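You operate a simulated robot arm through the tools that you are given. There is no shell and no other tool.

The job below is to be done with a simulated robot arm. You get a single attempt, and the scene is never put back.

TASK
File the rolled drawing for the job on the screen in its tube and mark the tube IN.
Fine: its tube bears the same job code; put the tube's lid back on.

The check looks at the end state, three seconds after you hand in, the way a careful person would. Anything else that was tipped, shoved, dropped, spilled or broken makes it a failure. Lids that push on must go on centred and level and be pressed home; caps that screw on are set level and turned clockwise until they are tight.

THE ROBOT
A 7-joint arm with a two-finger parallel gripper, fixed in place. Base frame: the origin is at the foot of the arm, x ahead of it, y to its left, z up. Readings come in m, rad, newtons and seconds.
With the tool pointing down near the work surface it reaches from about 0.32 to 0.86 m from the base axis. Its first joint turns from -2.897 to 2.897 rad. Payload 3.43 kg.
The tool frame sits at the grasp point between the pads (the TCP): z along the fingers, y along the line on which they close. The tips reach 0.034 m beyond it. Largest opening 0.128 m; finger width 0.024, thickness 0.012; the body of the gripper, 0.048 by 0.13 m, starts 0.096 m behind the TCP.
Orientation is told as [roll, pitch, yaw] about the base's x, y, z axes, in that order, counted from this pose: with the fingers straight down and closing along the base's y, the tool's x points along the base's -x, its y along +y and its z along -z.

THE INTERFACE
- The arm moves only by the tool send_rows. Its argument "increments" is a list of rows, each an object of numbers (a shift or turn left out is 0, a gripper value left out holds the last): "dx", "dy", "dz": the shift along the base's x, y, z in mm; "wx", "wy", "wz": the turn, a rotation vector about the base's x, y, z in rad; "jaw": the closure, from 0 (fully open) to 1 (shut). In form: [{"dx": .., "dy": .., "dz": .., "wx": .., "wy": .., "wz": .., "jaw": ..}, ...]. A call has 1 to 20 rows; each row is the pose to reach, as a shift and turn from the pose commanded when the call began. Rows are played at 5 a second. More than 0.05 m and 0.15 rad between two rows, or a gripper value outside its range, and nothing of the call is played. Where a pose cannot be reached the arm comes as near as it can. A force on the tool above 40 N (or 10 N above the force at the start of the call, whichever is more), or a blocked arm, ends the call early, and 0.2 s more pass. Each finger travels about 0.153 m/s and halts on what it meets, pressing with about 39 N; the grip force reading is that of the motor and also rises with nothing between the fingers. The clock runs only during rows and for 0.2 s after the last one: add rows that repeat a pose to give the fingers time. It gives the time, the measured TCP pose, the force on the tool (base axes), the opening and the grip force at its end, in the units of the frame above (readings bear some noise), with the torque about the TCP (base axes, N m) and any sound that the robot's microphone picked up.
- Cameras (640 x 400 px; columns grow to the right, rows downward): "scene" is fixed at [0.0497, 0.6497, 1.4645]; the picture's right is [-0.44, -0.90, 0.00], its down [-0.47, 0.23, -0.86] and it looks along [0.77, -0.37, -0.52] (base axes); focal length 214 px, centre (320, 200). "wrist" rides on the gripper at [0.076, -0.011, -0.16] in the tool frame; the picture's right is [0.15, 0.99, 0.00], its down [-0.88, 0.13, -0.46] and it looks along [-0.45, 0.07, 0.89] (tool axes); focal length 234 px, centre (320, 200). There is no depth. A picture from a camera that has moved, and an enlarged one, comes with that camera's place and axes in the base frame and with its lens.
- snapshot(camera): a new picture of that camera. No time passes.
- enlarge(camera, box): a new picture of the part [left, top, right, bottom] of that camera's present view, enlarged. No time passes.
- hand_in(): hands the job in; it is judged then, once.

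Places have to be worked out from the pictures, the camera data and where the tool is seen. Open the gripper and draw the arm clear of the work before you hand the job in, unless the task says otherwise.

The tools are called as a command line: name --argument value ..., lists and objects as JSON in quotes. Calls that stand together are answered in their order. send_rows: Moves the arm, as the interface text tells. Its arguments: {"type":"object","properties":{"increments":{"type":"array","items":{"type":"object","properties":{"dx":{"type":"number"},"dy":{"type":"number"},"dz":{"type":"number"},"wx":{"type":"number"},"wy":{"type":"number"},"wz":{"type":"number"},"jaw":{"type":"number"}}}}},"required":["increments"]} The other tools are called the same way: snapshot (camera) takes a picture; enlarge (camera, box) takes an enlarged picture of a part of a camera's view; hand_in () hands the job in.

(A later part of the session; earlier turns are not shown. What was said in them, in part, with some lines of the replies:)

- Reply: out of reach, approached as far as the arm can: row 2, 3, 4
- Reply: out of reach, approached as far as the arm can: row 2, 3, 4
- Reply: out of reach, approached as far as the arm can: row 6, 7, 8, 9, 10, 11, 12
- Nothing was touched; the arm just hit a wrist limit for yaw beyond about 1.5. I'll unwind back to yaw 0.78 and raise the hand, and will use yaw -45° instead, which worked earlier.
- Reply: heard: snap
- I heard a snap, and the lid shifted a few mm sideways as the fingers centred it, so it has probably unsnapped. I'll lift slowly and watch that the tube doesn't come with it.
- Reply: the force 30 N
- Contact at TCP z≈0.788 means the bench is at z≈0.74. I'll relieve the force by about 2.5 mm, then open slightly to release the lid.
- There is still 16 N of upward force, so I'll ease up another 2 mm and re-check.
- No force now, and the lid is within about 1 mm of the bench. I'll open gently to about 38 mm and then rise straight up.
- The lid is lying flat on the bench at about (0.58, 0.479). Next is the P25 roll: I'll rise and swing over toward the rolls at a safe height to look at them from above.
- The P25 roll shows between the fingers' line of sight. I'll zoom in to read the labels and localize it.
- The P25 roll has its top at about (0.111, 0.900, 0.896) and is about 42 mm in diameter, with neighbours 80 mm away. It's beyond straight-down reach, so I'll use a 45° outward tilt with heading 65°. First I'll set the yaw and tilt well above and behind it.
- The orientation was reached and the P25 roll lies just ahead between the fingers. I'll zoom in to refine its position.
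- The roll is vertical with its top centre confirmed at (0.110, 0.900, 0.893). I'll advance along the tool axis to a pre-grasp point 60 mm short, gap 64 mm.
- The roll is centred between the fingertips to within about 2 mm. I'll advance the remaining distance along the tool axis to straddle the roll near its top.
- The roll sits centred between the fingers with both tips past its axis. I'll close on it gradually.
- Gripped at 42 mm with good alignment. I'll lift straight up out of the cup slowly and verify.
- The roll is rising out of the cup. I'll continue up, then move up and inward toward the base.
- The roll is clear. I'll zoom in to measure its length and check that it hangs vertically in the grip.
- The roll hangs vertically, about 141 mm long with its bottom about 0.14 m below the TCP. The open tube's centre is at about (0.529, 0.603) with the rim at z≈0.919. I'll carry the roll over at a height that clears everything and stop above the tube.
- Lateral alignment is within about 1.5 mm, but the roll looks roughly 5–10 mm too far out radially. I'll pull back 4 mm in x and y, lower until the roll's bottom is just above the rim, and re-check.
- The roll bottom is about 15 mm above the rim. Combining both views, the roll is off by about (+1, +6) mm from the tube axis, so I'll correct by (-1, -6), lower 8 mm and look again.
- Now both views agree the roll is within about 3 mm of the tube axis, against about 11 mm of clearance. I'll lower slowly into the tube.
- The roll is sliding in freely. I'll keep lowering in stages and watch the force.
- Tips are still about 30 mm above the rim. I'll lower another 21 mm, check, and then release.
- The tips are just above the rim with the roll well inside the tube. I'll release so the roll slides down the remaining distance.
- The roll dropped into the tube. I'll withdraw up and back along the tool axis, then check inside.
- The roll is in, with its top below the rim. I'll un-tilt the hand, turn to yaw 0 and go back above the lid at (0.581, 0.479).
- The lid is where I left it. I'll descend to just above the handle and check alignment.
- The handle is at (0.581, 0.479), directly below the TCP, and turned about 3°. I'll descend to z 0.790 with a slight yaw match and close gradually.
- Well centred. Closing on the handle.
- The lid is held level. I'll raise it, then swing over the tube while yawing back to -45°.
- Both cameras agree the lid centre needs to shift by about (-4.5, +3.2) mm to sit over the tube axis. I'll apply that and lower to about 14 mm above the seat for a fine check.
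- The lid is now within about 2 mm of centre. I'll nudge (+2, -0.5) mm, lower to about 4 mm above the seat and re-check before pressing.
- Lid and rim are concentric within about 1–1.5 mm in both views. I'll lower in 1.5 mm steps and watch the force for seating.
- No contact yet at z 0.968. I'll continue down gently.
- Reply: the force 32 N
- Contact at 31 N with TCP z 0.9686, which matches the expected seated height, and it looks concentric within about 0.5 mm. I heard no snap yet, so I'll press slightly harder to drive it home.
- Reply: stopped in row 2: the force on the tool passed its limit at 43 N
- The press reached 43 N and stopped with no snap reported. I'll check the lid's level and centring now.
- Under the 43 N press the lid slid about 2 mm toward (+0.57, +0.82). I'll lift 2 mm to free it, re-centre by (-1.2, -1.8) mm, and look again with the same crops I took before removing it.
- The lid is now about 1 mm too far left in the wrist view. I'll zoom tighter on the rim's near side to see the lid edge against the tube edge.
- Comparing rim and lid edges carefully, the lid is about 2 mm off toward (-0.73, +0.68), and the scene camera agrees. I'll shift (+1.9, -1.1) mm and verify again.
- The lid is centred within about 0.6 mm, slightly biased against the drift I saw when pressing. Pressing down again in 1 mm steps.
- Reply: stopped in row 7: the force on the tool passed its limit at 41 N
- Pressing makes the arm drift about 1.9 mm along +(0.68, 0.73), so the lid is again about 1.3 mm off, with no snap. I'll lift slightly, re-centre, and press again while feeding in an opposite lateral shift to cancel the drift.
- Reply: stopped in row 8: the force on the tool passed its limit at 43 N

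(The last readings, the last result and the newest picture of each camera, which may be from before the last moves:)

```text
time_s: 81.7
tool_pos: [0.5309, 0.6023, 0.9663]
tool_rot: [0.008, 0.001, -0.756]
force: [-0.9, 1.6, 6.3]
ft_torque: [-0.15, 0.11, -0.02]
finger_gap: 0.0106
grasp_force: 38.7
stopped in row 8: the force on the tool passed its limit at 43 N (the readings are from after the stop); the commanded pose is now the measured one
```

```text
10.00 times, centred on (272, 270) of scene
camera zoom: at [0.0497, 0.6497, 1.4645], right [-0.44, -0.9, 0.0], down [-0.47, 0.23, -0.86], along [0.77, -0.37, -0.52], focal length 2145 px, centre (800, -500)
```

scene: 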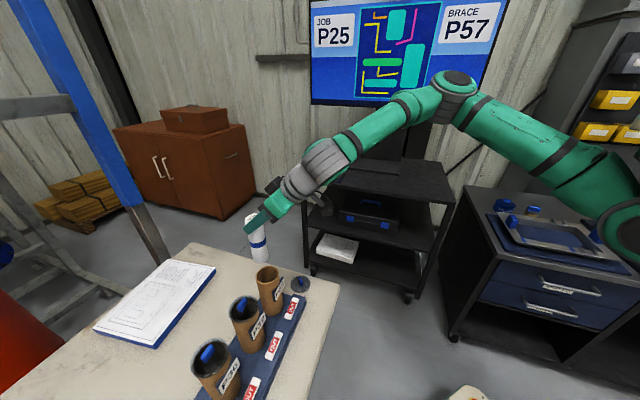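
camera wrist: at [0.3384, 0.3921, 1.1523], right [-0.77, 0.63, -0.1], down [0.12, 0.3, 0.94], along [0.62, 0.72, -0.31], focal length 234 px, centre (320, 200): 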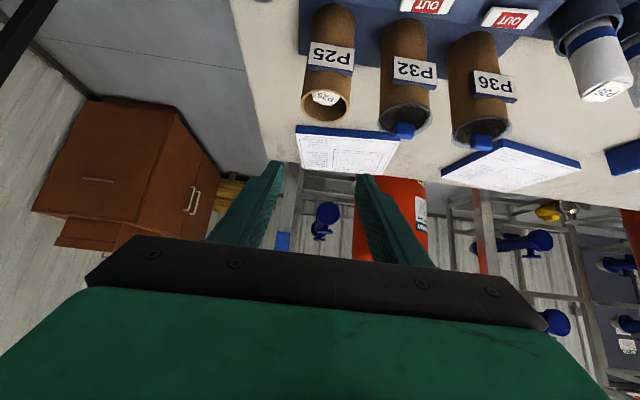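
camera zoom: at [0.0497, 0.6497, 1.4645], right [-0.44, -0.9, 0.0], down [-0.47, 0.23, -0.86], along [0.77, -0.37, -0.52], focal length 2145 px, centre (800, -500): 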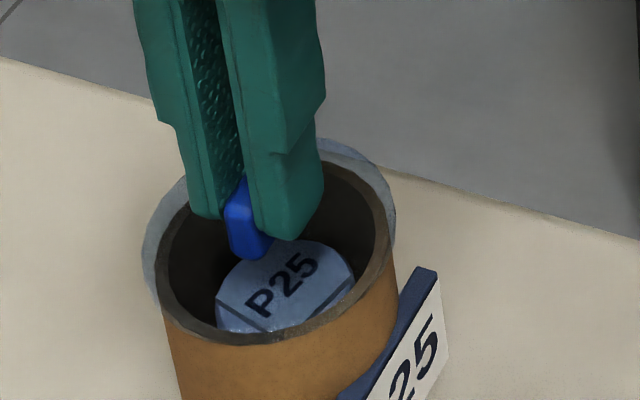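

The arm is deflecting radially outward under load (about 2 mm at 43 N), and the rim tint suggests the lid was slightly tilted. I'll lift, re-centre, and press again with more lateral compensation and a little less force.

send_rows --increments '[{"dz": 2.5}, {"dx": -1.0, "dy": -1.05, "dz": 2.5}, {"dx": -1.0, "dy": -1.05, "dz": 1}, {"dx": -1.15, "dy": -1.25, "dz": 0.3}, {"dx": -1.5, "dy": -1.6, "dz": -0.3}, {"dx": -1.8, "dy": -1.95, "dz": -0.9}, {"dx": -2.1, "dy": -2.25, "dz": -1.3}, {"dx": -2.1, "dy": -2.25, "dz": -1.3}]'

enlarge --camera "wrist" --box '[270, 165, 366, 220]'

enlarge --camera "wrist" --box '[276, 126, 366, 176]'

enlarge --camera "scene" --box '[248, 250, 296, 290]'

```text
time_s: 83.5
tool_pos: [0.5284, 0.6004, 0.9672]
tool_rot: [0.013, 0.005, -0.757]
force: [-3.4, 7.3, 18.4]
ft_torque: [0.01, 0.12, -0.07]
finger_gap: 0.0103
grasp_force: 38.6
```

```text
6.67 times, centred on (318, 192) of wrist
camera zoom: at [0.465, 0.6419, 1.1272], right [0.57, 0.82, 0.01], down [0.73, -0.51, 0.45], along [0.38, -0.25, -0.89], focal length 1561 px, centre (333, 250)
```

zoom: 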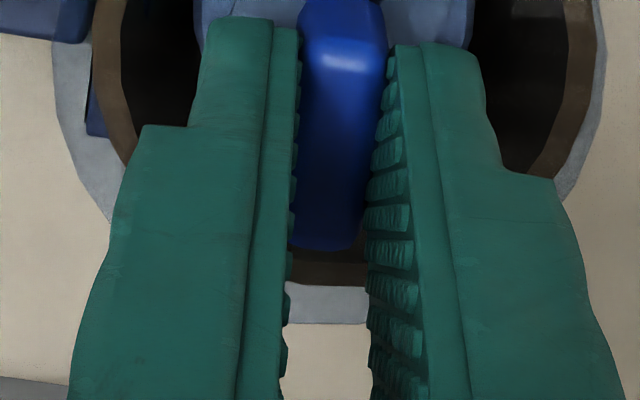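

```text
7.11 times, centred on (321, 151) of wrist
camera zoom: at [0.465, 0.6419, 1.1272], right [0.57, 0.82, 0.01], down [0.73, -0.51, 0.45], along [0.38, -0.25, -0.89], focal length 1665 px, centre (313, 548)
```

zoom: 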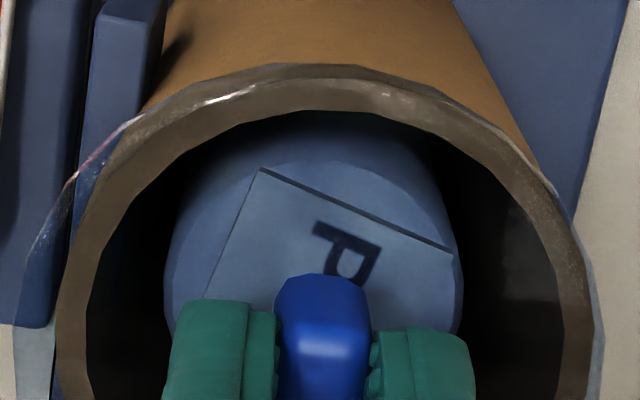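

```text
10.00 times, centred on (272, 270) of scene
camera zoom: at [0.0497, 0.6497, 1.4645], right [-0.44, -0.9, 0.0], down [-0.47, 0.23, -0.86], along [0.77, -0.37, -0.52], focal length 2145 px, centre (800, -500)
```

zoom: 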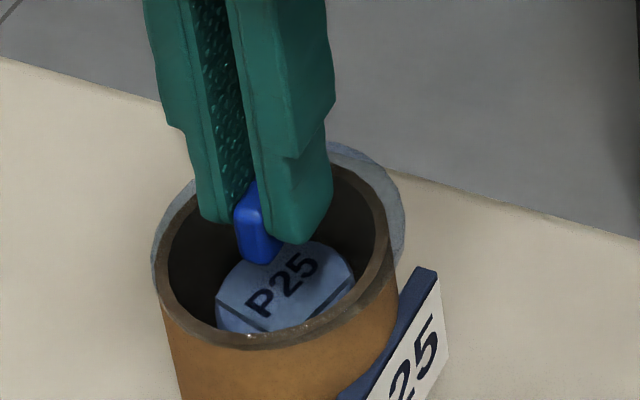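

This time I overcompensated: the lid is 2.1 mm off the other way, at 18 N. I'll lift, remove the accumulated tilt, shift laterally by about +1.5 mm and press to about 36 N.

send_rows --increments '[{"dz": 2.5}, {"dx": 1.0, "dy": 1.1, "dz": 2.5, "wx": -0.007, "wy": 0.005}, {"dx": 1.0, "dy": 1.1, "dz": 1.6, "wx": -0.007, "wy": 0.005}, {"dx": 1.0, "dy": 1.1, "dz": 0.8, "wx": -0.007, "wy": 0.005}, {"dx": 1.0, "dy": 1.1, "dz": 0, "wx": -0.007, "wy": 0.005}, {"dx": 1.0, "dy": 1.1, "dz": -0.7, "wx": -0.007, "wy": 0.005}, {"dx": 1.0, "dy": 1.1, "dz": -1.3, "wx": -0.007, "wy": 0.005}, {"dx": 1.0, "dy": 1.1, "dz": -1.3, "wx": -0.007, "wy": 0.005}]'

enlarge --camera "wrist" --box '[270, 165, 366, 220]'

enlarge --camera "scene" --box '[248, 250, 296, 290]'

```text
time_s: 85.3
tool_pos: [0.5293, 0.6031, 0.9666]
tool_rot: [0.005, 0.001, -0.757]
force: [2.6, 0.4, 8.5]
ft_torque: [-0.01, 0.04, 0.0]
finger_gap: 0.0108
grasp_force: 38.9
stopped in row 8: the force on the tool passed its limit at 41 N (the readings are from after the stop); the commanded pose is now the measured one
```

```text
6.67 times, centred on (318, 192) of wrist
camera zoom: at [0.4662, 0.6459, 1.1269], right [0.57, 0.82, 0.0], down [0.73, -0.51, 0.45], along [0.38, -0.26, -0.89], focal length 1561 px, centre (333, 250)
```

zoom: 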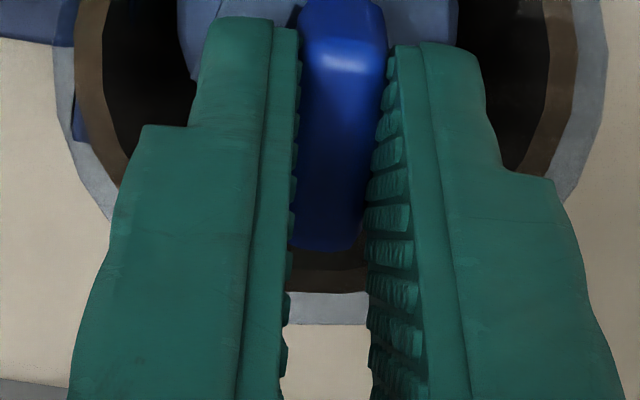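

```text
10.00 times, centred on (272, 270) of scene
camera zoom: at [0.0497, 0.6497, 1.4645], right [-0.44, -0.9, 0.0], down [-0.47, 0.23, -0.86], along [0.77, -0.37, -0.52], focal length 2145 px, centre (800, -500)
```

zoom: 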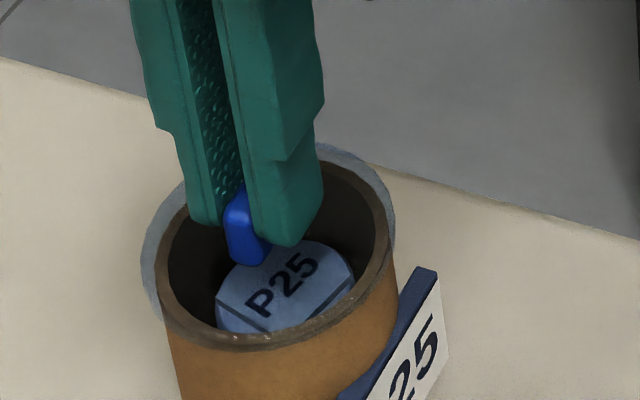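

The lid is now about 0.7 mm from centre with full rim contact, and it was pressed to 41 N, but still no sound. I'll compare it with the untouched P32 lid at the same magnification to judge seating depth.

enlarge --camera "scene" --box '[225, 287, 273, 327]'

enlarge --camera "scene" --box '[256, 268, 288, 292]'

enlarge --camera "scene" --box '[228, 303, 260, 327]'

```text
10.00 times, centred on (249, 307) of scene
camera zoom: at [0.0497, 0.6497, 1.4645], right [-0.44, -0.9, 0.0], down [-0.47, 0.23, -0.86], along [0.77, -0.37, -0.52], focal length 2145 px, centre (1030, -870)
```

zoom: 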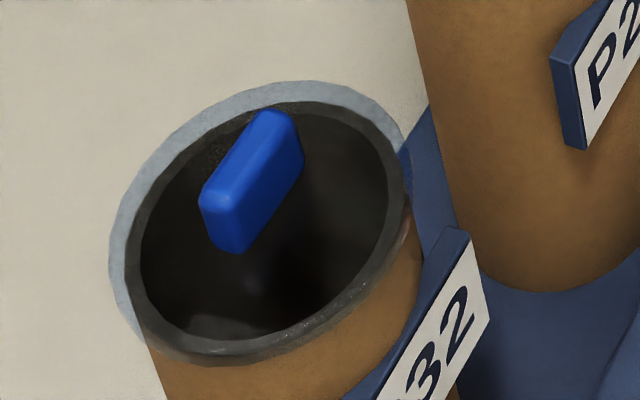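

```text
16.00 times, centred on (272, 280) of scene
camera zoom: at [0.0497, 0.6497, 1.4645], right [-0.44, -0.9, 0.0], down [-0.47, 0.23, -0.86], along [0.77, -0.37, -0.52], focal length 3432 px, centre (1088, -1080)
```

zoom: 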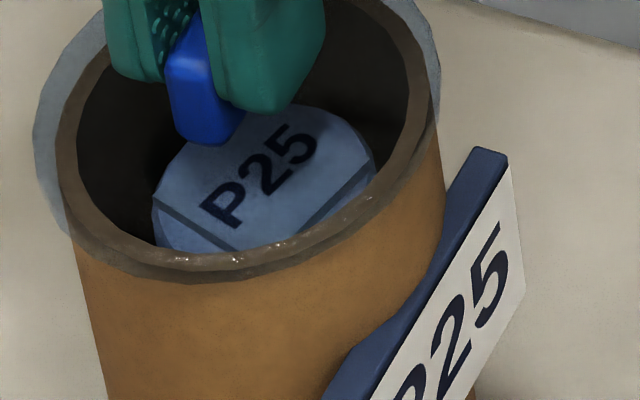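

```text
16.00 times, centred on (244, 315) of scene
camera zoom: at [0.0497, 0.6497, 1.4645], right [-0.44, -0.9, 0.0], down [-0.47, 0.23, -0.86], along [0.77, -0.37, -0.52], focal length 3432 px, centre (1536, -1640)
```

zoom: 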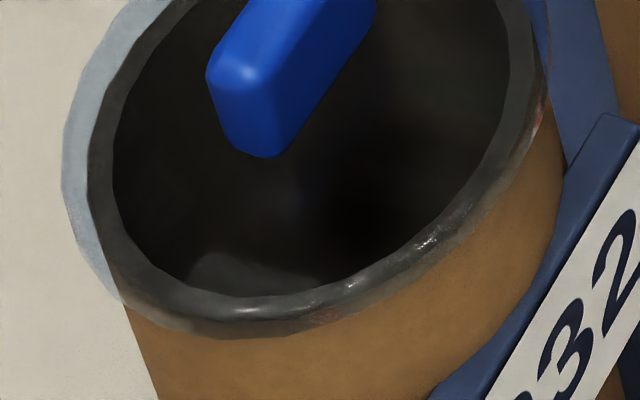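

Seating height matches the untouched P32 lid within about 1 mm. I'll try one more press with better centring (aiming for zero offset at about 37 N) and hold it a moment.

send_rows --increments '[{"dz": 2.2}, {"dx": -1.4, "dy": -2.3, "dz": 2.2}, {"dx": -1.4, "dy": -2.3, "dz": 1.2}, {"dx": -1.4, "dy": -2.3, "dz": 0.4}, {"dx": -1.4, "dy": -2.3, "dz": -0.4}, {"dx": -1.4, "dy": -2.3, "dz": -1.1}, {"dx": -1.4, "dy": -2.3, "dz": -1.6}, {"dx": -1.4, "dy": -2.3, "dz": -1.8}, {"dx": -1.4, "dy": -2.3, "dz": -1.8}]'

enlarge --camera "wrist" --box '[270, 165, 366, 220]'

enlarge --camera "wrist" --box '[276, 126, 366, 176]'

```text
time_s: 87.4
tool_pos: [0.528, 0.6023, 0.9672]
tool_rot: [0.006, 0.003, -0.757]
force: [0.0, 1.2, 7.9]
ft_torque: [-0.16, -0.06, 0.0]
finger_gap: 0.0106
grasp_force: 39.0
stopped in row 9: the force on the tool passed its limit at 41 N (the readings are from after the stop); the commanded pose is now the measured one
```

```text
6.67 times, centred on (318, 192) of wrist
camera zoom: at [0.4656, 0.6449, 1.1269], right [0.57, 0.82, 0.01], down [0.73, -0.51, 0.45], along [0.38, -0.25, -0.89], focal length 1561 px, centre (333, 250)
```

zoom: 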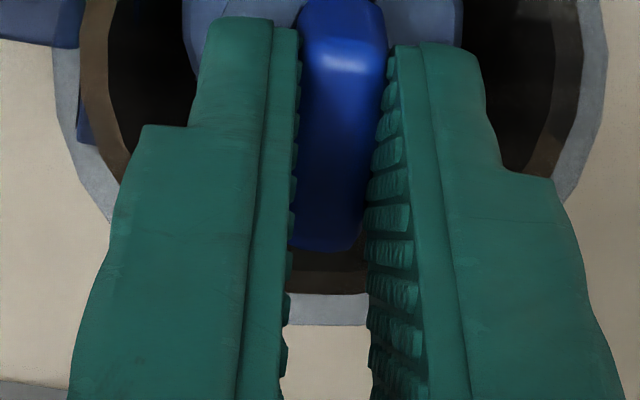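

```text
7.11 times, centred on (321, 151) of wrist
camera zoom: at [0.4656, 0.6449, 1.1269], right [0.57, 0.82, 0.01], down [0.73, -0.51, 0.45], along [0.38, -0.25, -0.89], focal length 1665 px, centre (313, 548)
```

zoom: 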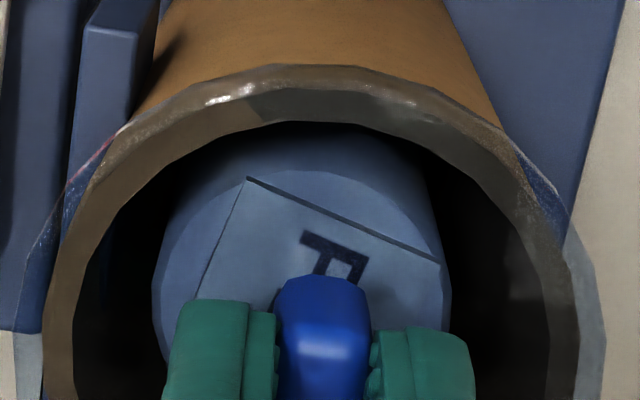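

The lid is now laterally dead-centre (equal crescents left and right) and within 0.6 mm in the other axis. I'll test whether it latched by raising only 1.2 mm and reading the force.

send_rows --increments '[{"dz": 0.6}, {"dz": 1.2}, {"dz": 1.2}]'

enlarge --camera "wrist" --box '[276, 126, 366, 176]'

```text
time_s: 88.2
tool_pos: [0.5278, 0.6025, 0.966]
tool_rot: [0.003, 0.002, -0.754]
force: [-0.8, -1.4, 3.8]
ft_torque: [-0.08, 0.09, -0.01]
finger_gap: 0.0105
grasp_force: 39.1
```

```text
7.11 times, centred on (321, 151) of wrist
camera zoom: at [0.4657, 0.6452, 1.1268], right [0.57, 0.82, 0.0], down [0.73, -0.51, 0.45], along [0.37, -0.26, -0.89], focal length 1665 px, centre (313, 548)
```

zoom: 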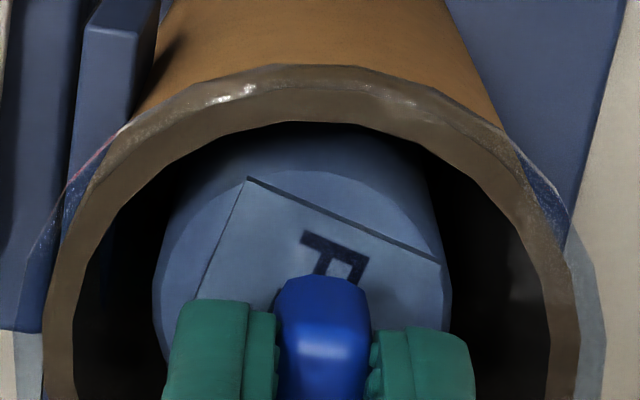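

Raising the command 1.2 mm barely moved the hand and the force fell to 3.8 N. I'll raise a bit more to see whether the lid resists (latched) or comes free.

send_rows --increments '[{"dz": 0.4}, {"dz": 0.8}, {"dz": 0.8}]'

enlarge --camera "wrist" --box '[276, 126, 366, 176]'

```text
time_s: 89.0
tool_pos: [0.5271, 0.6016, 0.9681]
tool_rot: [0.006, 0.003, -0.754]
force: [-0.2, -1.1, 0.9]
ft_torque: [0.0, 0.0, 0.02]
finger_gap: 0.0105
grasp_force: 39.1
```

```text
7.11 times, centred on (321, 151) of wrist
camera zoom: at [0.4651, 0.6451, 1.1277], right [0.57, 0.82, 0.0], down [0.73, -0.51, 0.45], along [0.37, -0.26, -0.89], focal length 1665 px, centre (313, 548)
```

zoom: 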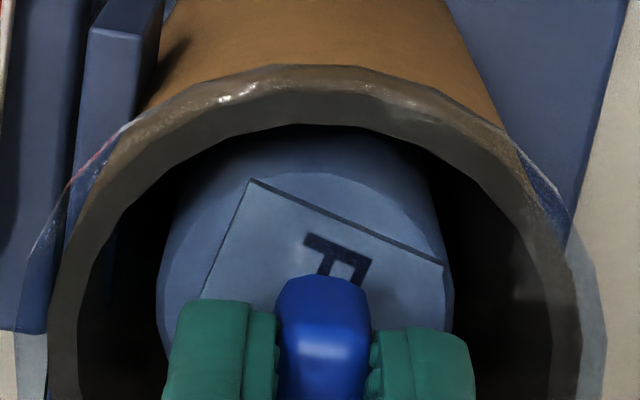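

At z 0.9677 the force is about zero, so this is just the touching point. I'll raise another 1 mm to tell whether it is latched (negative force) or loose.

send_rows --increments '[{"dz": 0.5}, {"dz": 1.0}, {"dz": 1.0}]'

enlarge --camera "wrist" --box '[276, 126, 366, 176]'

```text
time_s: 89.8
tool_pos: [0.5276, 0.6024, 0.9692]
tool_rot: [0.005, 0.002, -0.753]
force: [-0.3, 0.2, -0.4]
ft_torque: [0.01, 0.01, 0.0]
finger_gap: 0.0106
grasp_force: 39.0
```

```text
7.11 times, centred on (321, 151) of wrist
camera zoom: at [0.4653, 0.6447, 1.129], right [0.57, 0.82, 0.01], down [0.73, -0.51, 0.45], along [0.37, -0.26, -0.89], focal length 1665 px, centre (313, 548)
```

zoom: 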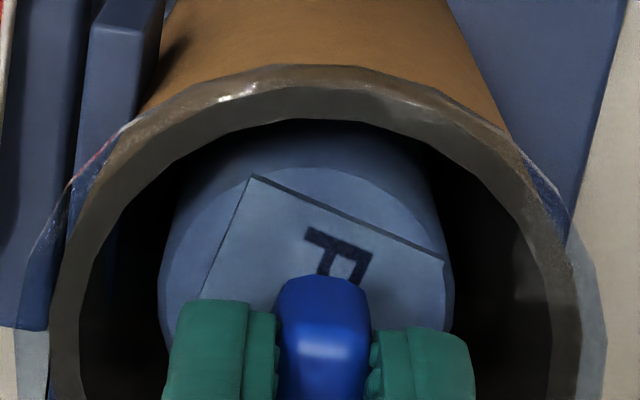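

It lifts freely, so pressing while gripped doesn't latch it. I'll set the lid down centred with near-zero force, release it, and then press on the handle top with closed fingers.

send_rows --increments '[{"dx": 0.5, "dz": -0.5}, {"dx": 0.5, "dz": -1.0}, {"dx": 0.5, "dz": -1.4}, {"dx": 0.5, "dz": -1.4}]'

enlarge --camera "wrist" --box '[270, 165, 366, 220]'

enlarge --camera "wrist" --box '[276, 126, 366, 176]'

```text
time_s: 90.8
tool_pos: [0.5296, 0.6027, 0.9655]
tool_rot: [0.004, 0.003, -0.754]
force: [0.6, -0.5, 0.1]
ft_torque: [0.0, 0.0, -0.03]
finger_gap: 0.0106
grasp_force: 38.7
```

```text
6.67 times, centred on (318, 192) of wrist
camera zoom: at [0.4664, 0.6446, 1.1271], right [0.57, 0.82, 0.01], down [0.73, -0.51, 0.45], along [0.37, -0.26, -0.89], focal length 1561 px, centre (333, 250)
```

zoom: 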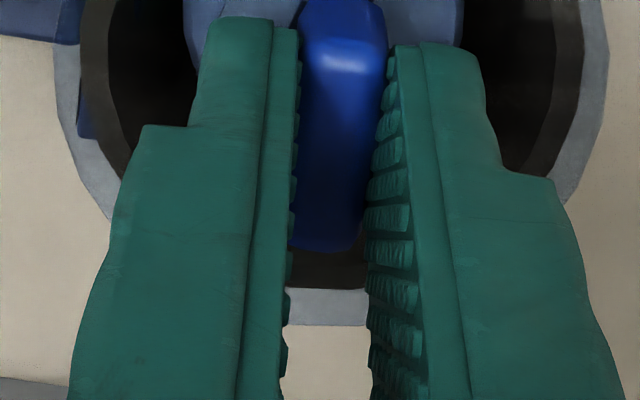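

```text
7.11 times, centred on (321, 151) of wrist
camera zoom: at [0.4664, 0.6446, 1.1271], right [0.57, 0.82, 0.01], down [0.73, -0.51, 0.45], along [0.37, -0.26, -0.89], focal length 1665 px, centre (313, 548)
```

zoom: 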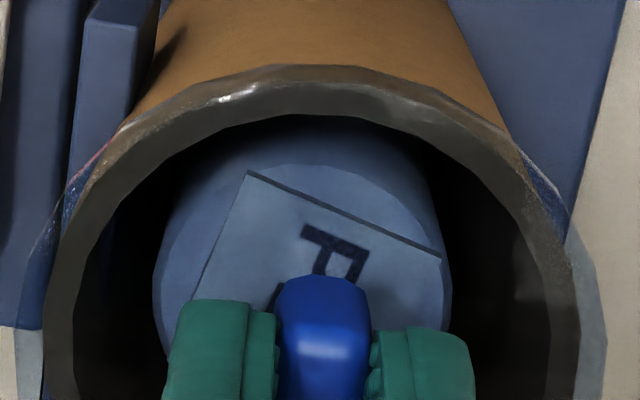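

Laterally centred (25 vs 24 px crescents) with zero force. Releasing the handle gently now.

send_rows --increments '[{"dz": -0.3, "jaw": 1.0}, {"dz": -0.3, "jaw": 0.9}, {"dz": -0.3, "jaw": 0.87}, {"dz": -0.3, "jaw": 0.82}, {"dz": -0.3, "jaw": 0.76}, {"dz": -0.3, "jaw": 0.7}, {"dz": -0.3, "jaw": 0.7}]'

enlarge --camera "wrist" --box '[250, 100, 410, 220]'

enlarge --camera "scene" --box '[248, 250, 296, 290]'

```text
time_s: 92.4
tool_pos: [0.5291, 0.6026, 0.9662]
tool_rot: [0.005, 0.003, -0.754]
force: [0.1, -0.4, 0.1]
ft_torque: [-0.02, -0.01, 0.02]
finger_gap: 0.0383
grasp_force: 0.1
heard: snap
```

```text
3.33 times, centred on (330, 160) of wrist
camera zoom: at [0.4659, 0.6445, 1.1267], right [0.57, 0.82, 0.01], down [0.73, -0.51, 0.45], along [0.37, -0.26, -0.89], focal length 781 px, centre (287, 333)
```

zoom: 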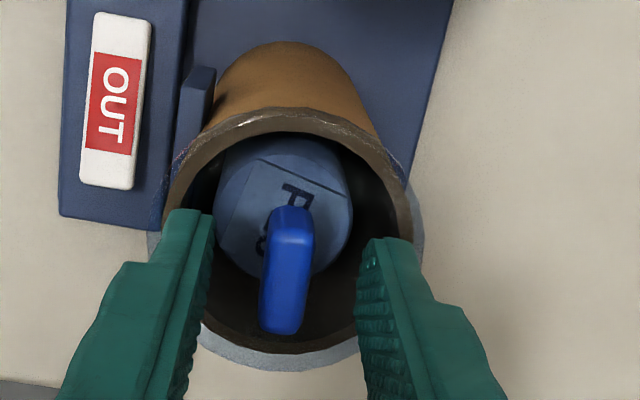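

```text
10.00 times, centred on (272, 270) of scene
camera zoom: at [0.0497, 0.6497, 1.4645], right [-0.44, -0.9, 0.0], down [-0.47, 0.23, -0.86], along [0.77, -0.37, -0.52], focal length 2145 px, centre (800, -500)
```

zoom: 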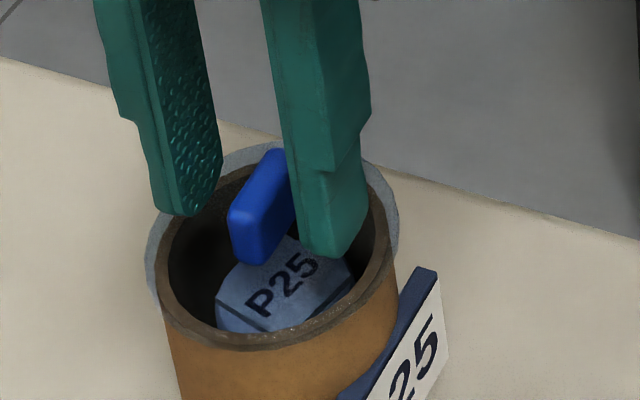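

A snap was heard on release, so the lid has seated. I'll raise straight up and inspect the result.

send_rows --increments '[{"dz": 10}, {"dz": 25}, {"dz": 50}, {"dz": 80}, {"dz": 80}]'

enlarge --camera "wrist" --box '[270, 110, 366, 190]'

enlarge --camera "scene" --box '[248, 250, 296, 290]'

snapshot --camera "wrist"

```text
time_s: 93.6
tool_pos: [0.5273, 0.6018, 1.0471]
tool_rot: [0.004, 0.003, -0.755]
force: [0.0, 1.2, 0.1]
ft_torque: [0.06, 0.0, -0.04]
finger_gap: 0.0383
grasp_force: 0.1
```

```text
5.00 times, centred on (318, 150) of wrist
camera zoom: at [0.4647, 0.645, 1.2078], right [0.57, 0.82, 0.0], down [0.73, -0.51, 0.45], along [0.37, -0.26, -0.89], focal length 1171 px, centre (330, 450)
```

zoom: 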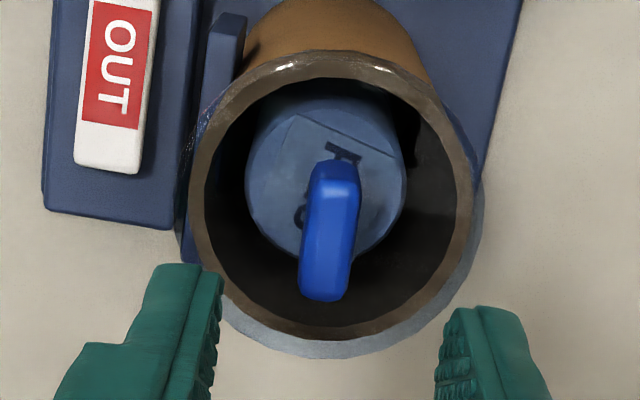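

```text
10.00 times, centred on (272, 270) of scene
camera zoom: at [0.0497, 0.6497, 1.4645], right [-0.44, -0.9, 0.0], down [-0.47, 0.23, -0.86], along [0.77, -0.37, -0.52], focal length 2145 px, centre (800, -500)
```

zoom: 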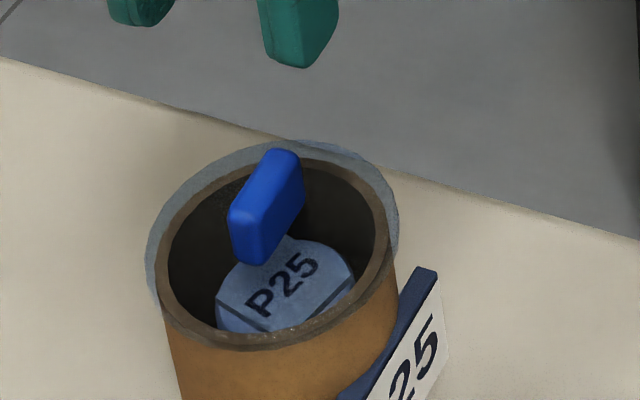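

```text
taken
camera wrist: at [0.4647, 0.645, 1.2078], right [0.57, 0.82, 0.0], down [0.73, -0.51, 0.45], along [0.37, -0.26, -0.89], focal length 234 px, centre (320, 200)
```

wrist: 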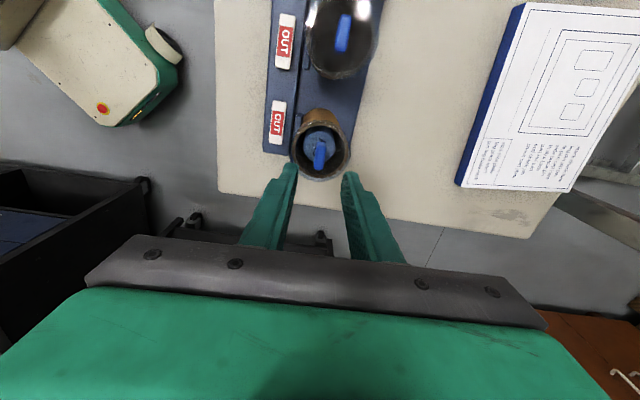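

The lid is centred and level with even crescents all round. Now the marker: I'll zoom in on the P25 rocker to localize its raised end.

enlarge --camera "wrist" --box '[246, 85, 326, 165]'

enlarge --camera "scene" --box '[272, 285, 320, 325]'

```text
5.00 times, centred on (286, 125) of wrist
camera zoom: at [0.4647, 0.645, 1.2078], right [0.57, 0.82, 0.0], down [0.73, -0.51, 0.45], along [0.37, -0.26, -0.89], focal length 1171 px, centre (490, 575)
```

zoom: 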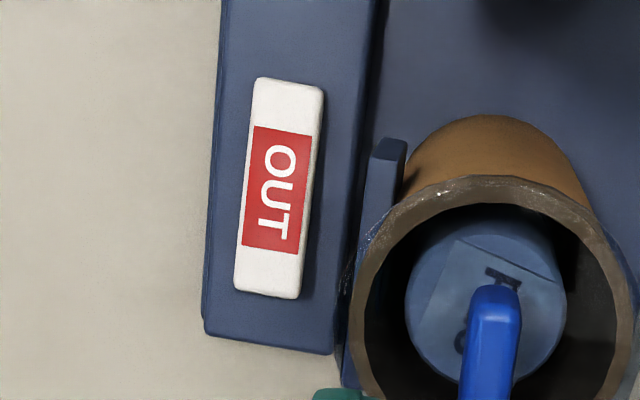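

```text
10.00 times, centred on (296, 305) of scene
camera zoom: at [0.0497, 0.6497, 1.4645], right [-0.44, -0.9, 0.0], down [-0.47, 0.23, -0.86], along [0.77, -0.37, -0.52], focal length 2145 px, centre (560, -850)
```

zoom: 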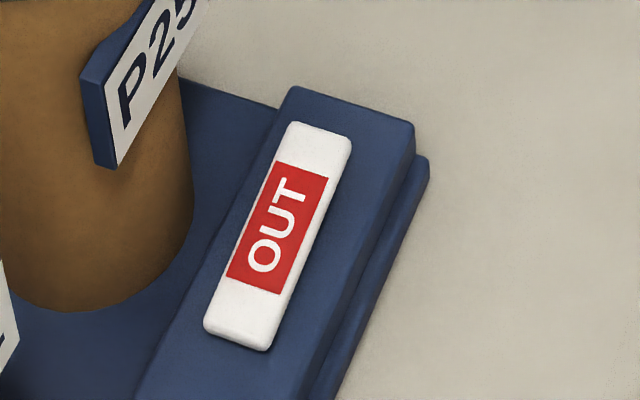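

The tile spans (0.454, 0.571) to (0.502, 0.524) with the P25-side end raised at z≈0.79. To avoid the hand body touching the lid I'll use yaw +45° with closed fingers, so first I'll swing back and rotate at a safe height.

send_rows --increments '[{"dz": 10, "jaw": 0.8}, {"dx": -20, "dy": -25, "dz": 15, "wz": 0.14, "jaw": 1.0}, {"dx": -40, "dy": -50, "dz": 15, "wz": 0.28}, {"dx": -60, "dy": -75, "dz": 15, "wz": 0.42}, {"dx": -80, "dy": -100, "dz": 15, "wz": 0.56}, {"dx": -95, "dy": -120, "dz": 15, "wz": 0.7}, {"dx": -95, "dy": -130, "dz": 15, "wz": 0.84}, {"dx": -95, "dy": -130, "dz": 15, "wz": 0.98}, {"dx": -95, "dy": -130, "dz": 15, "wz": 1.12}, {"dx": -95, "dy": -130, "dz": 15, "wz": 1.26}, {"dx": -95, "dy": -130, "dz": 15, "wz": 1.4}, {"dx": -95, "dy": -130, "dz": 15, "wz": 1.54}, {"dx": -95, "dy": -130, "dz": 15, "wz": 1.54}]'

snapshot --camera "wrist"

```text
time_s: 96.4
tool_pos: [0.4329, 0.4719, 1.0624]
tool_rot: [0.007, 0.003, 0.787]
force: [0.7, 0.3, -0.1]
ft_torque: [0.0, -0.03, 0.0]
finger_gap: 0.0
grasp_force: 33.0
```

```text
taken
camera wrist: at [0.389, 0.4102, 1.2227], right [-0.8, 0.59, 0.0], down [0.53, 0.72, 0.45], along [0.27, 0.37, -0.89], focal length 234 px, centre (320, 200)
```

wrist: 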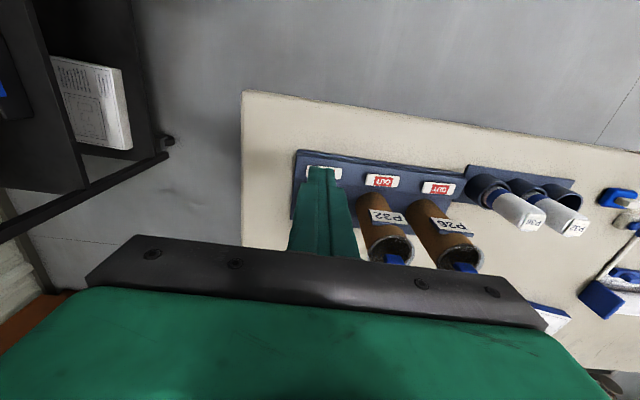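

Fingers are closed and the yaw is right. I'll move to a point above the tile's raised end, stopping at z 0.88 (tips about 5 cm above the tile).

send_rows --increments '[{"dx": 15, "dy": 13, "dz": -30}, {"dx": 30, "dy": 27, "dz": -65}, {"dx": 45, "dy": 41, "dz": -105}, {"dx": 60, "dy": 54.5, "dz": -145}, {"dx": 60, "dy": 54.5, "dz": -182}, {"dx": 60, "dy": 54.5, "dz": -182}]'

enlarge --camera "scene" --box '[250, 240, 330, 320]'

enlarge --camera "wrist" --box '[240, 100, 400, 240]'

```text
time_s: 97.8
tool_pos: [0.4952, 0.5283, 0.8804]
tool_rot: [0.005, 0.005, 0.785]
force: [0.1, 0.2, -0.1]
ft_torque: [0.02, -0.04, -0.01]
finger_gap: 0.0001
grasp_force: 33.3
```

```text
5.00 times, centred on (290, 280) of scene
camera zoom: at [0.0497, 0.6497, 1.4645], right [-0.44, -0.9, 0.0], down [-0.47, 0.23, -0.86], along [0.77, -0.37, -0.52], focal length 1072 px, centre (470, -200)
```

zoom: 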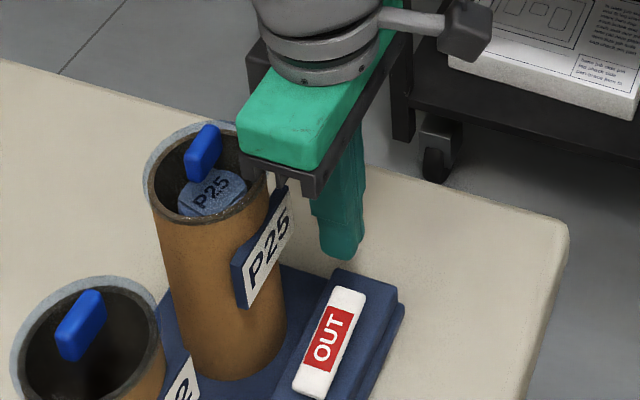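

```text
2.86 times, centred on (320, 170) of wrist
camera zoom: at [0.4499, 0.4661, 1.0406], right [-0.8, 0.6, 0.0], down [0.53, 0.71, 0.45], along [0.27, 0.37, -0.89], focal length 669 px, centre (320, 286)
```

zoom: 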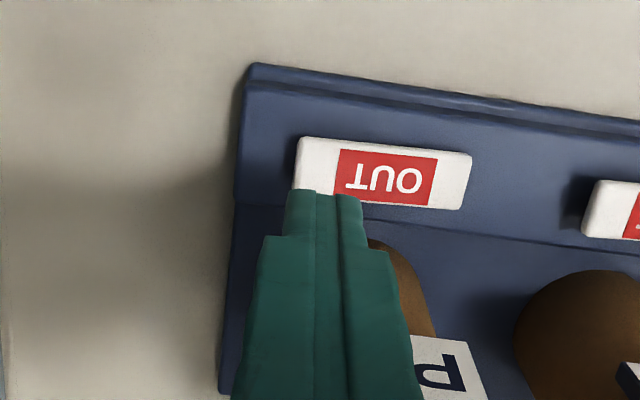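

I have about 14 mm of side clearance, so I'll shift a few mm toward the base for more and centre 25 mm out from the pivot, then descend to just above the tile.

send_rows --increments '[{"dx": -4, "dy": -1.6, "dz": 0}, {"dx": -4, "dy": -1.6, "dz": -20}, {"dx": -4, "dy": -1.6, "dz": -38}, {"dx": -4, "dy": -1.6, "dz": -48}, {"dx": -4, "dy": -1.6, "dz": -48}]'

enlarge --camera "scene" --box '[250, 250, 330, 320]'

enlarge --camera "wrist" --box '[240, 100, 400, 240]'

```text
time_s: 99.0
tool_pos: [0.4902, 0.5251, 0.8317]
tool_rot: [0.006, 0.003, 0.786]
force: [0.4, 0.0, -0.3]
ft_torque: [0.02, 0.0, -0.02]
finger_gap: 0.0
grasp_force: 33.1
```

```text
5.71 times, centred on (290, 285) of scene
camera zoom: at [0.0497, 0.6497, 1.4645], right [-0.44, -0.9, 0.0], down [-0.47, 0.23, -0.86], along [0.77, -0.37, -0.52], focal length 1226 px, centre (491, -286)
```

zoom: 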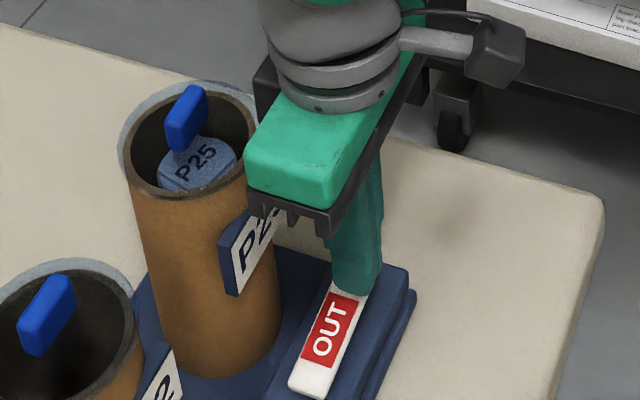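

```text
2.86 times, centred on (320, 170) of wrist
camera zoom: at [0.4456, 0.4631, 0.9926], right [-0.8, 0.6, 0.0], down [0.53, 0.71, 0.45], along [0.27, 0.37, -0.89], focal length 669 px, centre (320, 286)
```

zoom: 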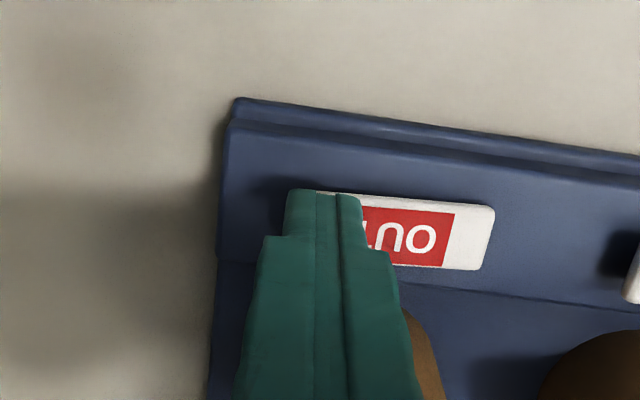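

The tip is right over the raised end and the hand has about 2 cm clearance to the lid. I'll press down in small steps.

send_rows --increments '[{"dz": -2}, {"dz": -4}, {"dz": -6}, {"dz": -8}]'

enlarge --camera "wrist" --box '[240, 100, 400, 240]'

```text
time_s: 100.0
tool_pos: [0.4904, 0.5254, 0.8241]
tool_rot: [0.005, 0.003, 0.786]
force: [-0.3, 0.1, -0.7]
ft_torque: [0.04, -0.05, -0.02]
finger_gap: 0.0
grasp_force: 33.2
```

```text
2.86 times, centred on (320, 170) of wrist
camera zoom: at [0.4456, 0.4631, 0.9842], right [-0.8, 0.6, 0.01], down [0.53, 0.71, 0.45], along [0.27, 0.37, -0.89], focal length 669 px, centre (320, 286)
```

zoom: 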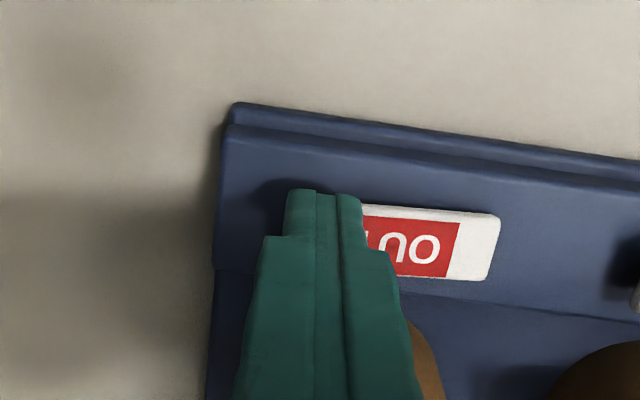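

No contact force yet, with the tip at about 0.790. Continuing down.

send_rows --increments '[{"dz": -2}, {"dz": -4}, {"dz": -6}, {"dz": -6}]'

enlarge --camera "wrist" --box '[240, 100, 400, 240]'

enlarge --camera "scene" --box '[250, 250, 330, 320]'

```text
time_s: 101.0
tool_pos: [0.4899, 0.5248, 0.8179]
tool_rot: [0.007, 0.003, 0.784]
force: [-0.4, 0.1, -0.9]
ft_torque: [-0.01, 0.0, -0.01]
finger_gap: 0.0
grasp_force: 32.6
```

```text
2.86 times, centred on (320, 170) of wrist
camera zoom: at [0.4455, 0.4624, 0.9779], right [-0.8, 0.6, 0.01], down [0.53, 0.71, 0.45], along [0.27, 0.37, -0.89], focal length 669 px, centre (320, 286)
```

zoom: 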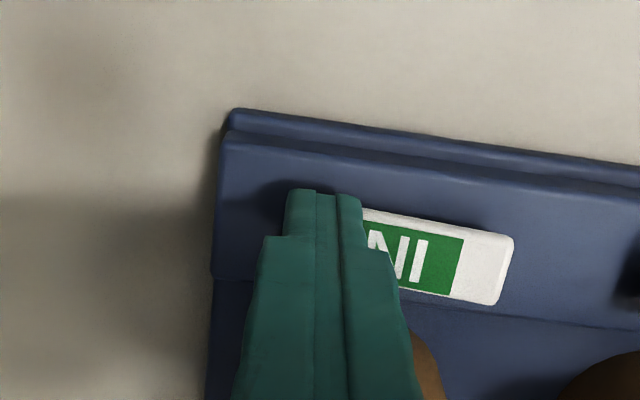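

```text
5.71 times, centred on (290, 285) of scene
camera zoom: at [0.0497, 0.6497, 1.4645], right [-0.44, -0.9, 0.0], down [-0.47, 0.23, -0.86], along [0.77, -0.37, -0.52], focal length 1226 px, centre (491, -286)
```

zoom: 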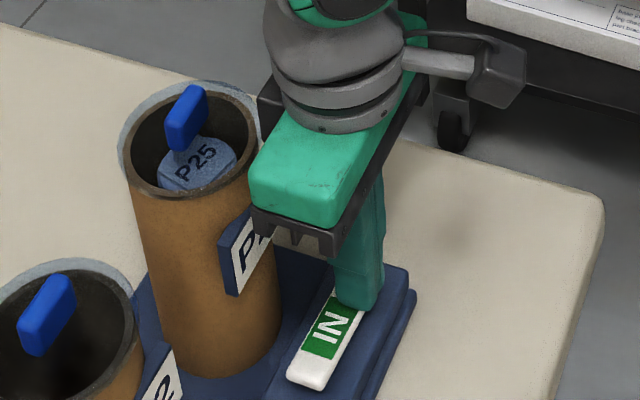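

The marker has flipped to green "IN". I'll press a little further to make sure the rocker reaches its stop, watching the force.

send_rows --increments '[{"dz": -1}, {"dz": -2}, {"dz": -3}, {"dz": -3}]'

enlarge --camera "scene" --box '[260, 265, 324, 321]'

```text
time_s: 102.0
tool_pos: [0.4894, 0.5239, 0.8151]
tool_rot: [0.004, 0.004, 0.786]
force: [-0.9, -4.2, 8.4]
ft_torque: [0.0, 0.01, 0.07]
finger_gap: 0.0
grasp_force: 32.9
```

```text
7.14 times, centred on (292, 293) of scene
camera zoom: at [0.0497, 0.6497, 1.4645], right [-0.44, -0.9, 0.0], down [-0.47, 0.23, -0.86], along [0.77, -0.37, -0.52], focal length 1532 px, centre (520, -464)
```

zoom: 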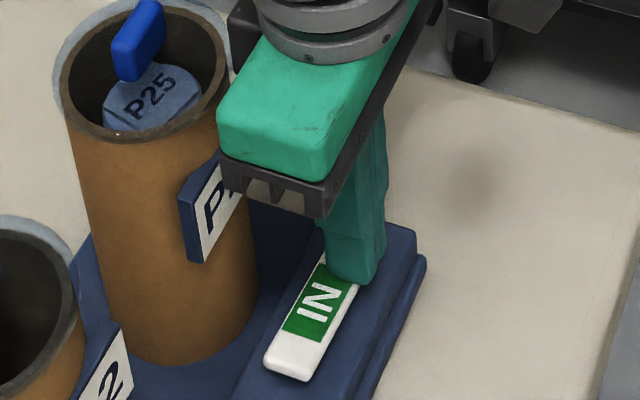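

It reached its stop at about 8 N. Now I'll rise straight up, then back away toward the base and check that IN holds.

send_rows --increments '[{"dz": 5}, {"dz": 20}, {"dx": -5, "dy": -5, "dz": 45}, {"dx": -15, "dy": -15, "dz": 80}, {"dx": -30, "dy": -30, "dz": 120}, {"dx": -50, "dy": -50, "dz": 160}, {"dx": -75, "dy": -75, "dz": 195}, {"dx": -100, "dy": -100, "dz": 225}, {"dx": -100, "dy": -100, "dz": 225}]'

snapshot --camera "wrist"

snapshot --camera "scene"

enlarge --camera "scene" --box '[200, 240, 328, 400]'

```text
time_s: 104.0
tool_pos: [0.3886, 0.4249, 1.0371]
tool_rot: [0.003, 0.004, 0.784]
force: [-0.3, -0.3, -0.9]
ft_torque: [0.01, -0.02, 0.02]
finger_gap: 0.0001
grasp_force: 33.1
```

```text
taken
camera wrist: at [0.3436, 0.3637, 1.1982], right [-0.8, 0.6, 0.0], down [0.53, 0.71, 0.45], along [0.27, 0.37, -0.89], focal length 234 px, centre (320, 200)
```

wrist: 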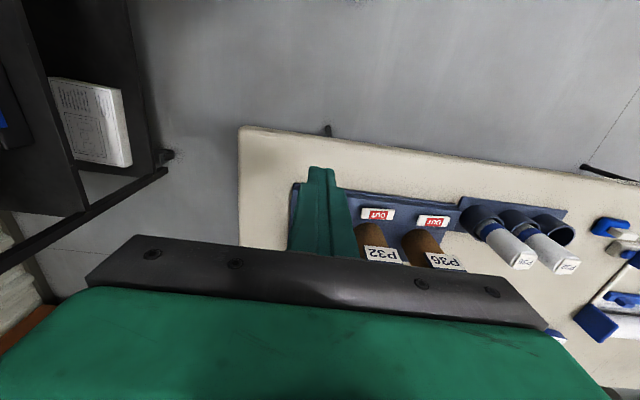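

```text
taken
```

scene: 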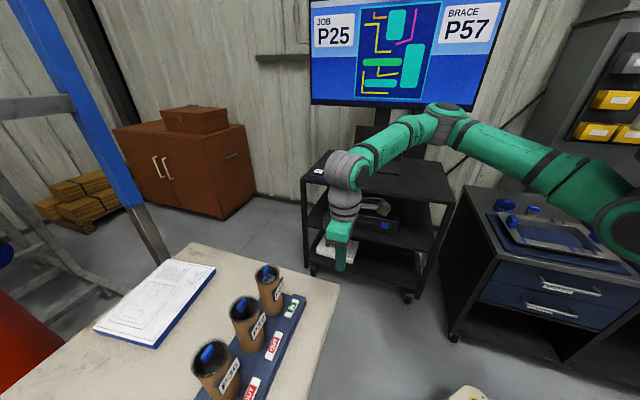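

```text
2.50 times, centred on (264, 320) of scene
camera zoom: at [0.0497, 0.6497, 1.4645], right [-0.44, -0.9, 0.0], down [-0.47, 0.23, -0.86], along [0.77, -0.37, -0.52], focal length 536 px, centre (460, -100)
```

zoom: 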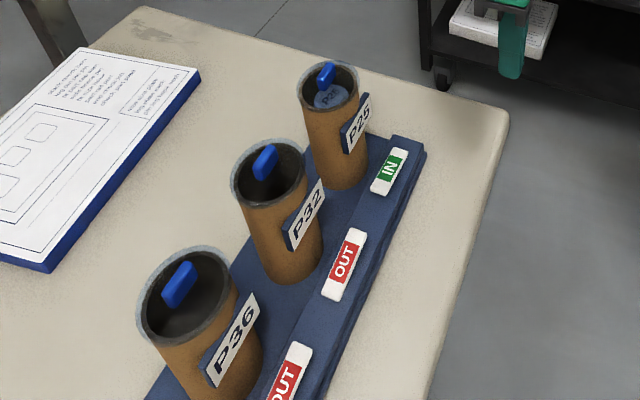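

IN holds and everything else looks undisturbed. As a last check I'll open the gripper and take the same low side view as before, to confirm the lid sits flush and level on the rim.

send_rows --increments '[{"dx": -8, "dy": 5, "dz": -20, "wx": 0.0925, "wy": -0.0925, "jaw": 0.5}, {"dx": -16, "dy": 12, "dz": -43, "wx": 0.185, "wy": -0.185, "jaw": 0.0}, {"dx": -24, "dy": 20, "dz": -66, "wx": 0.2775, "wy": -0.2775}, {"dx": -32, "dy": 27, "dz": -90, "wx": 0.37, "wy": -0.37}, {"dx": -40, "dy": 34, "dz": -113, "wx": 0.4625, "wy": -0.4625}, {"dx": -48, "dy": 41, "dz": -135, "wx": 0.555, "wy": -0.555}, {"dx": -48, "dy": 41, "dz": -135, "wx": 0.555, "wy": -0.555}]'

send_rows --increments '[{"dx": -6, "dy": 8, "dz": -6, "wx": 0.071, "wy": -0.071}, {"dx": -12, "dy": 16, "dz": -12, "wx": 0.142, "wy": -0.142}, {"dx": -18, "dy": 24, "dz": -18, "wx": 0.213, "wy": -0.213}, {"dx": -24, "dy": 33, "dz": -24, "wx": 0.284, "wy": -0.284}]'

snapshot --camera "wrist"

```text
time_s: 105.6
tool_pos: [0.3423, 0.4657, 0.9022]
tool_rot: [0.006, -0.782, 0.786]
force: [-1.2, 0.0, 1.1]
ft_torque: [-0.01, -0.02, 0.02]
finger_gap: 0.1282
grasp_force: 0.0
```

```text
time_s: 106.6
tool_pos: [0.3068, 0.5076, 0.892]
tool_rot: [-0.007, -1.18, 0.786]
force: [-0.5, -0.5, 0.7]
ft_torque: [0.01, -0.01, 0.04]
finger_gap: 0.128
grasp_force: 0.2
out of reach, approached as far as the arm can: row 4
```

```text
taken
camera wrist: at [0.1897, 0.3758, 0.883], right [-0.73, 0.66, -0.14], down [-0.15, 0.03, 0.99], along [0.66, 0.75, 0.08], focal length 234 px, centre (320, 200)
```

wrist: 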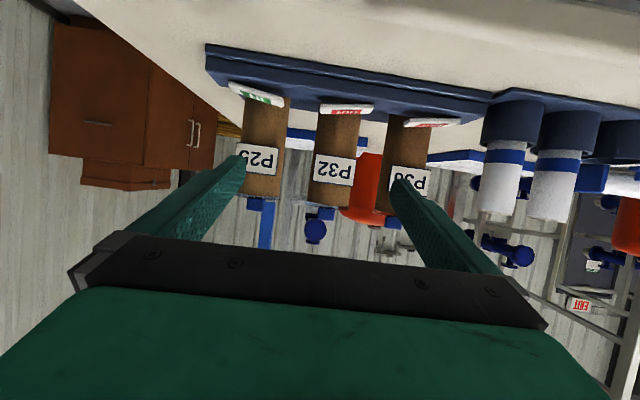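

enlarge --camera "wrist" --box '[228, 175, 292, 220]'

enlarge --camera "wrist" --box '[300, 185, 364, 230]'

enlarge --camera "wrist" --box '[215, 70, 295, 125]'

```text
8.89 times, centred on (260, 198) of wrist
camera zoom: at [0.1897, 0.3758, 0.883], right [-0.73, 0.66, -0.14], down [-0.15, 0.03, 0.99], along [0.66, 0.75, 0.08], focal length 2082 px, centre (853, 222)
```

zoom: 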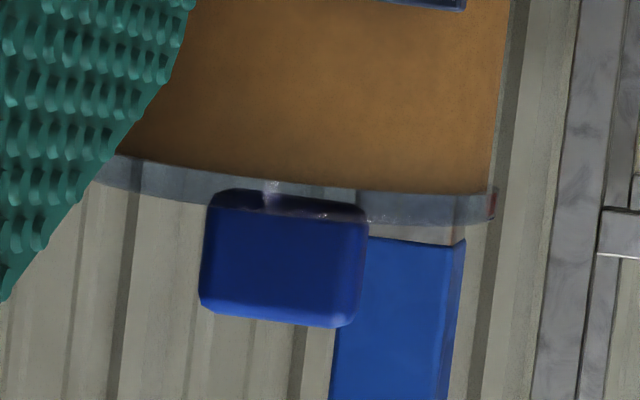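

```text
8.89 times, centred on (332, 208) of wrist
camera zoom: at [0.1897, 0.3758, 0.883], right [-0.73, 0.66, -0.14], down [-0.15, 0.03, 0.99], along [0.66, 0.75, 0.08], focal length 2082 px, centre (213, 133)
```

zoom: 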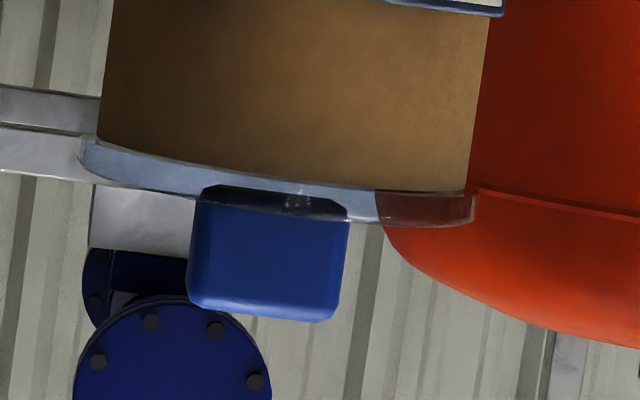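

```text
7.27 times, centred on (255, 98) of wrist
camera zoom: at [0.1897, 0.3758, 0.883], right [-0.73, 0.66, -0.14], down [-0.15, 0.03, 0.99], along [0.66, 0.75, 0.08], focal length 1703 px, centre (793, 946)
```

zoom: 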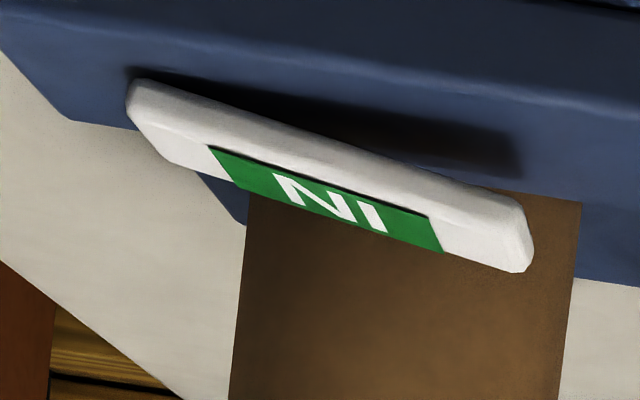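

The P25 lid is flush and level just like P32's, and the rocker is fully at IN. I'll raise and un-tilt the arm to a clear pose with the gripper open.

send_rows --increments '[{"dz": 30}, {"dz": 60, "wx": -0.09, "wy": 0.09}, {"dz": 90, "wx": -0.18, "wy": 0.18}, {"dz": 120, "wx": -0.27, "wy": 0.27}, {"dz": 150, "wx": -0.36, "wy": 0.36}, {"dz": 180, "wx": -0.45, "wy": 0.45}, {"dz": 210, "wx": -0.54, "wy": 0.54}, {"dz": 240, "dy": -20, "wx": -0.63, "wy": 0.63}, {"dz": 260, "dy": -40, "wx": -0.73, "wy": 0.73}, {"dz": 280, "dy": -70, "wx": -0.834, "wy": 0.834}]'

snapshot --camera "scene"

snapshot --camera "wrist"

```text
time_s: 108.8
tool_pos: [0.3079, 0.4382, 1.1715]
tool_rot: [0.006, -0.004, 0.786]
force: [-1.8, 0.4, -0.2]
ft_torque: [0.0, -0.05, -0.03]
finger_gap: 0.1282
grasp_force: 0.1
```

```text
taken
```

scene: 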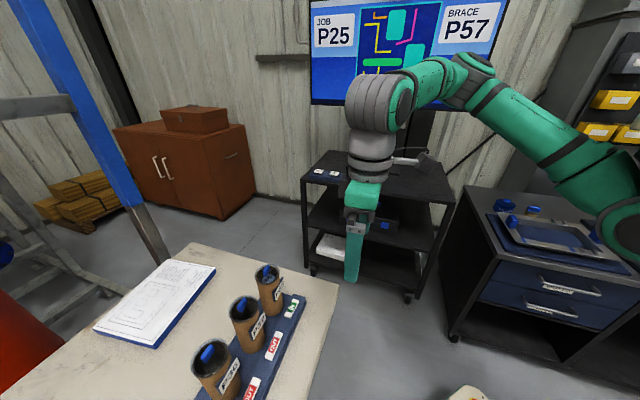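

```text
taken
camera wrist: at [0.2627, 0.3758, 1.3314], right [-0.8, 0.6, 0.0], down [0.53, 0.71, 0.46], along [0.27, 0.37, -0.89], focal length 234 px, centre (320, 200)
```

wrist: 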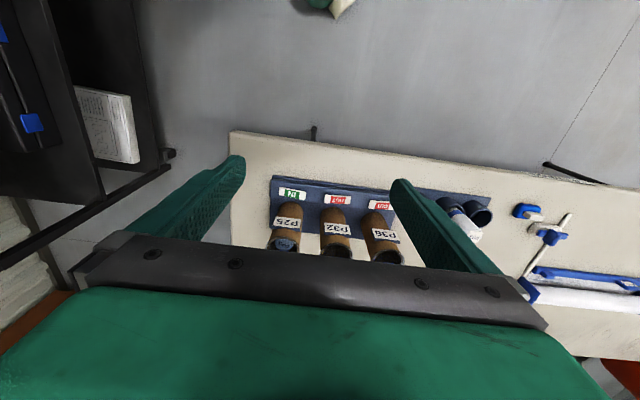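

The P25 roll is in the P25 tube, the lid snapped on centred and level, and the marker reads IN. Everything else is undisturbed and the arm is clear with the gripper open, so I'm handing in.

hand_in

```text
The job is handed in.
```

The P25 drawing is in the P25 tube with its lid back on, and the tube's marker now shows green IN. I've handed the job in, but I haven't seen the result of the check.

- **Job code:** the screen showed JOB P25, so I used the roll and the tube labelled P25.
- **Roll:** I lowered it most of the way into the tube and let it slide the last few centimetres. Its top sits below the rim.
- **Lid:** pressing it while still gripped, up to about 43 N, did not latch it. When I set it down centred and let go, I heard a snap. A side view shows it flush and level, like the untouched P32 lid.
- **Marker:** it is a rocker. I pressed the raised end to its stop, and it stayed on IN after I moved away.

Early on the arm reached a wrist limit and the hand drifted off its path, but it touched nothing. The other tubes, rolls and markers look undisturbed in the last pictures. The gripper is open and the arm is clear of the bench.
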